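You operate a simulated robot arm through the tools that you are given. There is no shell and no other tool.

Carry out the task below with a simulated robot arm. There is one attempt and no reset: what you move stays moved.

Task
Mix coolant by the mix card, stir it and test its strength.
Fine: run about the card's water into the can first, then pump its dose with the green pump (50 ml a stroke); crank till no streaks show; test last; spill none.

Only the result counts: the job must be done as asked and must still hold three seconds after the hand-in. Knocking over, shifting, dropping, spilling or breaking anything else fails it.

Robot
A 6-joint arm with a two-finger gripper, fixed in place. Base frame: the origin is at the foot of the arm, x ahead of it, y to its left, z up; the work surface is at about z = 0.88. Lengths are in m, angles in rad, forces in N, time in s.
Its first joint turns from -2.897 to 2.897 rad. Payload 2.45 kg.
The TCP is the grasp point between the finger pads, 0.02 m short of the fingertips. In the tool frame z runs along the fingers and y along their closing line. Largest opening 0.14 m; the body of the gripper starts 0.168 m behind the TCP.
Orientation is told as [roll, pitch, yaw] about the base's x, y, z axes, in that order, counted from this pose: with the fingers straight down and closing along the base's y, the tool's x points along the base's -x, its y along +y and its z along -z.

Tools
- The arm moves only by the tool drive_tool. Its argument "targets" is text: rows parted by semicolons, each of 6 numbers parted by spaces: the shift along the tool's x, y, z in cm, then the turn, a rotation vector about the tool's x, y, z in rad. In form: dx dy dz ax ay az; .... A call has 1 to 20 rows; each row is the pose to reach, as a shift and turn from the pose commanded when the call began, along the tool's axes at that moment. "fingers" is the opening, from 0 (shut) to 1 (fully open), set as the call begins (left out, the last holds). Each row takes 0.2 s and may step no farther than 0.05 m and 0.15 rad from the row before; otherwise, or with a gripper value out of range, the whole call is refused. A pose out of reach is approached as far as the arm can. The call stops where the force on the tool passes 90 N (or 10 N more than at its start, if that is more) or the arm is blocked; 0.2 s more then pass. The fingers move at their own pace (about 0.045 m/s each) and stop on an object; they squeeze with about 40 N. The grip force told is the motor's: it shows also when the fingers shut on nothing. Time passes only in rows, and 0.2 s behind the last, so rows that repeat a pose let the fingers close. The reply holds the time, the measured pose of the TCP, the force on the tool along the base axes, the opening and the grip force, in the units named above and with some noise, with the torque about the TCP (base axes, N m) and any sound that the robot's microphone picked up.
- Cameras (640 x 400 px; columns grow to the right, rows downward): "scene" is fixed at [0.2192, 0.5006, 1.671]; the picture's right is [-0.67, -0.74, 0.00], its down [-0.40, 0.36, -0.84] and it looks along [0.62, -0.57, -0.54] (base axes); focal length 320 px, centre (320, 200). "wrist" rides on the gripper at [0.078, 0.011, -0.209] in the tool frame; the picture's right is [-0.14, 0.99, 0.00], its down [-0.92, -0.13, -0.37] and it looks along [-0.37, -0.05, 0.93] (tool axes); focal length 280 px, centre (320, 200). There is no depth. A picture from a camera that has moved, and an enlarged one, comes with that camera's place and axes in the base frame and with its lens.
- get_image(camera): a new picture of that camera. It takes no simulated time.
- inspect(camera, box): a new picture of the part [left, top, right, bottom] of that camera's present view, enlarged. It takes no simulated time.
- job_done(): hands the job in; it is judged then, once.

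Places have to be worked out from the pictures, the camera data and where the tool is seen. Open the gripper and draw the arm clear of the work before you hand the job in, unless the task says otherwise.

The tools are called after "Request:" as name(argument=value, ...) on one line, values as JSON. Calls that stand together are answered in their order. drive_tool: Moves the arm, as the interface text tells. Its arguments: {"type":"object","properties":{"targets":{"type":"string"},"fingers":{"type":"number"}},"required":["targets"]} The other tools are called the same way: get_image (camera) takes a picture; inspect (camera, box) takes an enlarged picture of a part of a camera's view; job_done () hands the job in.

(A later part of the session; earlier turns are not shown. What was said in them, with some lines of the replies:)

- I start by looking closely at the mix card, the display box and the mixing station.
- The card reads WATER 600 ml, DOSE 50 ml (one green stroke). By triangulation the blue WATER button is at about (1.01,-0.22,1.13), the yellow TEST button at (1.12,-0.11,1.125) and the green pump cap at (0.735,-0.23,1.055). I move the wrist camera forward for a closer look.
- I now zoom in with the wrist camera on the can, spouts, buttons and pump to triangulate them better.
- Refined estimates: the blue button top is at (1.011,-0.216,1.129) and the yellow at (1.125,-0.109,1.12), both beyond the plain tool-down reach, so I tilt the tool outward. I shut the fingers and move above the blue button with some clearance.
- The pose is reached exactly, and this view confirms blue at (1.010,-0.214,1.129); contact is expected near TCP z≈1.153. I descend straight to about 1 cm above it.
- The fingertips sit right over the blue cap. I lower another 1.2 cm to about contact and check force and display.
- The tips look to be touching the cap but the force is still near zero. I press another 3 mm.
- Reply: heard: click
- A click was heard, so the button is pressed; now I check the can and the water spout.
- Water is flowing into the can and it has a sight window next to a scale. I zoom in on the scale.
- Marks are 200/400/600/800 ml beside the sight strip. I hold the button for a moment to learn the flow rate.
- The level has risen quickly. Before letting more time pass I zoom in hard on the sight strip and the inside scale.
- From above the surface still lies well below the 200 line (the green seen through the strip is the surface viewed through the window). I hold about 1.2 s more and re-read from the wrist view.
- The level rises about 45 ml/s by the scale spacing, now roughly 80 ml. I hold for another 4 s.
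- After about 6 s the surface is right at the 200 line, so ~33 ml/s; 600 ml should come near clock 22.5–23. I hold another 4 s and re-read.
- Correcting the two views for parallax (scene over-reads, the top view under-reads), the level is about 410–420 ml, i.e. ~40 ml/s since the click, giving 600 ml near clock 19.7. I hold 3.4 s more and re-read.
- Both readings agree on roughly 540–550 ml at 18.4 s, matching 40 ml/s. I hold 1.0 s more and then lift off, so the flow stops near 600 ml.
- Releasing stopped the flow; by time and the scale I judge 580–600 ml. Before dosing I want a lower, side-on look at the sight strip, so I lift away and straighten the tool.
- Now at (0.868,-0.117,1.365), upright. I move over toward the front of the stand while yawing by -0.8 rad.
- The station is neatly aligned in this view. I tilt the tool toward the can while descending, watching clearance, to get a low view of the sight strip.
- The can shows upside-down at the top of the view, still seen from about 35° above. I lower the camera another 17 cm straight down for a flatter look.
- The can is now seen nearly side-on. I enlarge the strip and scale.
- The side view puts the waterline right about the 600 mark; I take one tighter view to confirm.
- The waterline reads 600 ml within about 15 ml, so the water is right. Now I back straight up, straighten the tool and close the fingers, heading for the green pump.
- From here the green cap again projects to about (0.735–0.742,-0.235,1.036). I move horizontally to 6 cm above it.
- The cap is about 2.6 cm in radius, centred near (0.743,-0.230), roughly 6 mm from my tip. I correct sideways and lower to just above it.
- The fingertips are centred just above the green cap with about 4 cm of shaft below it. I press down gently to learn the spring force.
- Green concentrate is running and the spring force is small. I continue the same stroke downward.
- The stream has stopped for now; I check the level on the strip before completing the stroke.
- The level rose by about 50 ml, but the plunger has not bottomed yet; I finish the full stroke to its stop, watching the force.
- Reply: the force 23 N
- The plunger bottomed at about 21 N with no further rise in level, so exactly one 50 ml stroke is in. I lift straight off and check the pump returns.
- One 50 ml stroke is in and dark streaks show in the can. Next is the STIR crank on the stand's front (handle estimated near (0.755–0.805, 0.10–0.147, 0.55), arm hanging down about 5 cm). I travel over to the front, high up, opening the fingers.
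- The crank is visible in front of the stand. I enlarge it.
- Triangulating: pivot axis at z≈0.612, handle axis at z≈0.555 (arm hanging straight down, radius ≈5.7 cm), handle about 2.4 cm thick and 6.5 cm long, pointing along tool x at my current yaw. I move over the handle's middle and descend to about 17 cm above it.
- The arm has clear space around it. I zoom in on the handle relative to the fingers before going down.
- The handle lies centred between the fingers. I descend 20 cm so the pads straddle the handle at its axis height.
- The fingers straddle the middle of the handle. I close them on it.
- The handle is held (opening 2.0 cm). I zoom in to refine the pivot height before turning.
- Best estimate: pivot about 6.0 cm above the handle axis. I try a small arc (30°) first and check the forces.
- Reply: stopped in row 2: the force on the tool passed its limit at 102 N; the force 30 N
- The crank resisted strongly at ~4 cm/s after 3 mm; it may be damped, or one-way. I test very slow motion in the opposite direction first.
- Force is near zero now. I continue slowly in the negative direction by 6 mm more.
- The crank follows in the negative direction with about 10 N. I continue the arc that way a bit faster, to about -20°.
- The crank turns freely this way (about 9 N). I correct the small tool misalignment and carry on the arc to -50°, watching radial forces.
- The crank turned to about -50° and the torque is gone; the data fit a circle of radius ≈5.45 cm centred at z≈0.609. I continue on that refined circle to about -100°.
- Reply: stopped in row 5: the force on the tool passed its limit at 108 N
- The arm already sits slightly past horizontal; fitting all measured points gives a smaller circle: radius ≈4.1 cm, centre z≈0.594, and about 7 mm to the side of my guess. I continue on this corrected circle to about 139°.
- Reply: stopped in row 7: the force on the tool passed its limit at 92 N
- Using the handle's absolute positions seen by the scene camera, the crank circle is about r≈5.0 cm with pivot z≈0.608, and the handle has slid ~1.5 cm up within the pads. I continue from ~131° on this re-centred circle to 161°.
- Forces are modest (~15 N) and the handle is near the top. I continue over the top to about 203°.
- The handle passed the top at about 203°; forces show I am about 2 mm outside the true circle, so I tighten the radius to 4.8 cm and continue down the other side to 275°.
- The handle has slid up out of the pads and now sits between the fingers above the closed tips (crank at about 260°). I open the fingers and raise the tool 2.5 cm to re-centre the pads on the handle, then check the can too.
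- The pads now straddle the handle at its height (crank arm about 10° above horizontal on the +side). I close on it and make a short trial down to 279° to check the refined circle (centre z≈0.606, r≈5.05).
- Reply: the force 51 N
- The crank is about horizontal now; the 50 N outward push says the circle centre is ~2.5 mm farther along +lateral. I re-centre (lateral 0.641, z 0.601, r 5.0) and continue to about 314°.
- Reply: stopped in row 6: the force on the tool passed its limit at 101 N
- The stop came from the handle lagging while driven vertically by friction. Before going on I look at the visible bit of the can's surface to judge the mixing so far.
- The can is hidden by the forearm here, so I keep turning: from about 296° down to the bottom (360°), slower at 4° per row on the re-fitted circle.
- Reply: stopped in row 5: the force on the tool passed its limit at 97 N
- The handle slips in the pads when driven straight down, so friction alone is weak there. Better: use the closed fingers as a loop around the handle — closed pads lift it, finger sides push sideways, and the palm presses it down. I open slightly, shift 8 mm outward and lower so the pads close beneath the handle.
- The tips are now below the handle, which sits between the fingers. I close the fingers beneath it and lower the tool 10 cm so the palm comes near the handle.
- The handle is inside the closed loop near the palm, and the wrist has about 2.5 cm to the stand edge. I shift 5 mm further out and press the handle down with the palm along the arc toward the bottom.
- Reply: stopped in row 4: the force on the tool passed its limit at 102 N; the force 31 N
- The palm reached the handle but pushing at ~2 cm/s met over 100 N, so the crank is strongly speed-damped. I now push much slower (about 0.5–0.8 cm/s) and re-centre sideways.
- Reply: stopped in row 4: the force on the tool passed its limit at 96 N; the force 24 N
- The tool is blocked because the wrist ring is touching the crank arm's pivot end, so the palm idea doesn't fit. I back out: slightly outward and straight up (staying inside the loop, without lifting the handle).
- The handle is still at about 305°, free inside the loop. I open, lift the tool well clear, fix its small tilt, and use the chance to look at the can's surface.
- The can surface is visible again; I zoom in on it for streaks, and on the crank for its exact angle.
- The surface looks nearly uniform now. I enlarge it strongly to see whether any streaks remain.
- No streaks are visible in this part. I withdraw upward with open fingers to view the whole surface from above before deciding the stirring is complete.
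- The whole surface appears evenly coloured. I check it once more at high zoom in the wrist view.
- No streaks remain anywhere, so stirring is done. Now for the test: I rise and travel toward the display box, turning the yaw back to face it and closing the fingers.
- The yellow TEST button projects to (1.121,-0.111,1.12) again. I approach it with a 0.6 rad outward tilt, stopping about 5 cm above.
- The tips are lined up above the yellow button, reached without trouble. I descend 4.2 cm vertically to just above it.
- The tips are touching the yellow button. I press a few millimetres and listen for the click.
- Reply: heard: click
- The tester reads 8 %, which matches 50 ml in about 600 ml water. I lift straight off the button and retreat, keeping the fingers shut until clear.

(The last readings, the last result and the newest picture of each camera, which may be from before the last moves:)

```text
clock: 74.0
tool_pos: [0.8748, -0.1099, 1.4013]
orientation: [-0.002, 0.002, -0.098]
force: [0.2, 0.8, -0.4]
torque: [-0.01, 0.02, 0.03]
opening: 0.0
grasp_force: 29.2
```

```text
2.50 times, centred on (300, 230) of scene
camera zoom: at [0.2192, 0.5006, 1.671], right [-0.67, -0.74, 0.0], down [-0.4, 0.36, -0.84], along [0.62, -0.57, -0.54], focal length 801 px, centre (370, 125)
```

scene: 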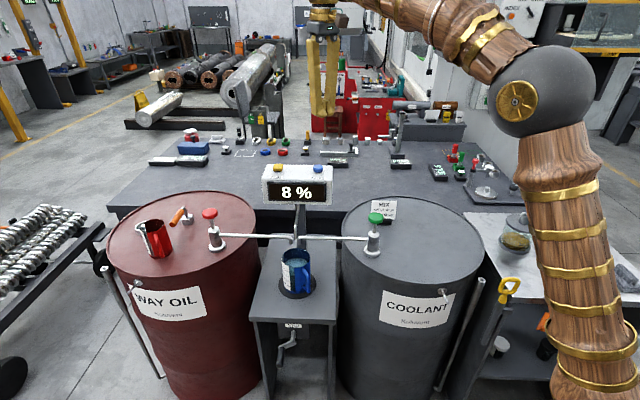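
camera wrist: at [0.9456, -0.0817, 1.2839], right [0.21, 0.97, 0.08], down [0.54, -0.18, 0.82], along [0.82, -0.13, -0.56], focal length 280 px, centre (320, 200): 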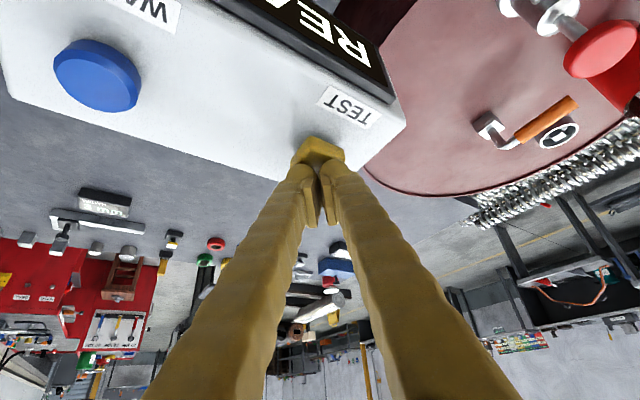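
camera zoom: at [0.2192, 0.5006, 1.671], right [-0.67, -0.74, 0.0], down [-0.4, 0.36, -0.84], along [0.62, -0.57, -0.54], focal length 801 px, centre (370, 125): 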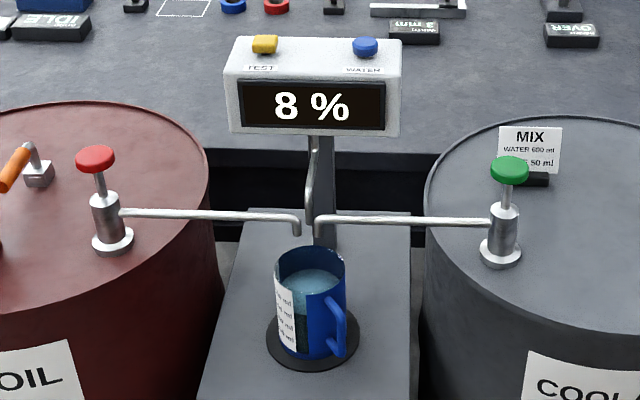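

The display holds 8 %, buttons and pumps are back up and the can is undisturbed. I open the gripper and withdraw to near the starting pose.

Request:
drive_tool(targets="4 -1.4 0 0 0 0; 8 -2.8 0 0 0 0; 12 -4.2 0 0 0 0; 16 -5.6 0 0 0 0; 20 -7 0 0 0 0; 20 -7 0 0 0 0; 20 -7 0 0 0 0; 20 -7 0 0 0 0", fingers=1)

Request:
get_image(camera="scene")

Request:
inspect(camera="scene", box=[275, 245, 325, 300])

Request:
get_image(camera="wrist")

```text
clock: 75.8
tool_pos: [0.6707, -0.1593, 1.4002]
orientation: [-0.001, 0.0, -0.098]
force: [0.6, 0.9, 0.7]
torque: [-0.05, -0.02, 0.0]
opening: 0.14
grasp_force: 0.0
```

```text
taken
```

scene: 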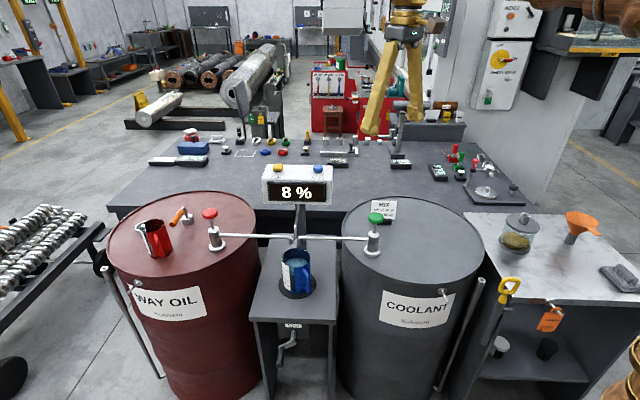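

```text
7.27 times, centred on (300, 272) of scene
camera zoom: at [0.2192, 0.5006, 1.671], right [-0.67, -0.74, 0.0], down [-0.4, 0.36, -0.84], along [0.62, -0.57, -0.54], focal length 2331 px, centre (466, -327)
```

zoom: 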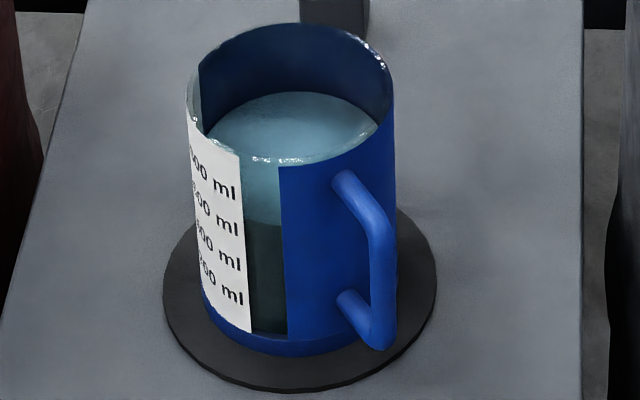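

```text
taken
camera wrist: at [0.5942, -0.1409, 1.609], right [0.23, 0.97, 0.0], down [0.9, -0.22, 0.37], along [0.36, -0.09, -0.93], focal length 280 px, centre (320, 200)
```

wrist: 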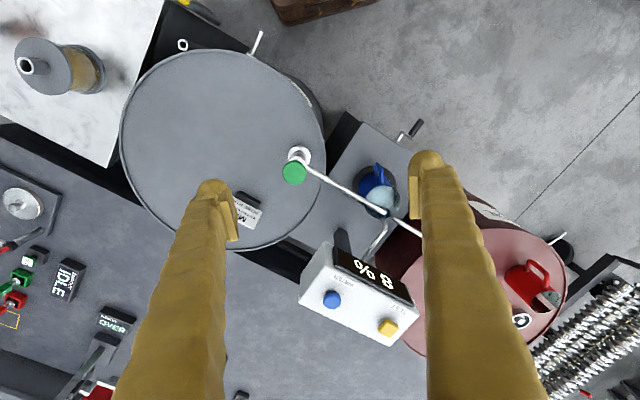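

The water reads about 600 ml by the sight strip and one 50 ml green stroke is in. The mix shows no streaks and the display still reads 8 %. Nothing looks spilled or shifted, the gripper is open and the arm is clear, so I hand the job in.

Request:
job_done()

```text
The job is handed in.
```

The coolant is mixed, stirred and tested, and the display read 8 % at hand-in. The job is handed in, but I have not seen the verdict.

- **Water:** I ran about 600 ml into the can first. The side view of the sight strip read 600 ml to within about 15 ml.
- **Dose:** I gave one full stroke of the green pump, 50 ml as the card asks. The level rose by about that much and did not rise further when the plunger reached its stop.
- **Stirring:** I turned the crank a bit under one full turn. At high zoom from two angles, no streaks were left in the can.
- **Test:** I pressed TEST last, after stirring.

Turning the crank was rough. The arm hit its force limit several times, and the wrist once touched the crank arm. The crank handle now rests at a different angle than at the start.

I saw no spills and nothing else moved in the last pictures. The gripper is open and the arm is clear of the work.
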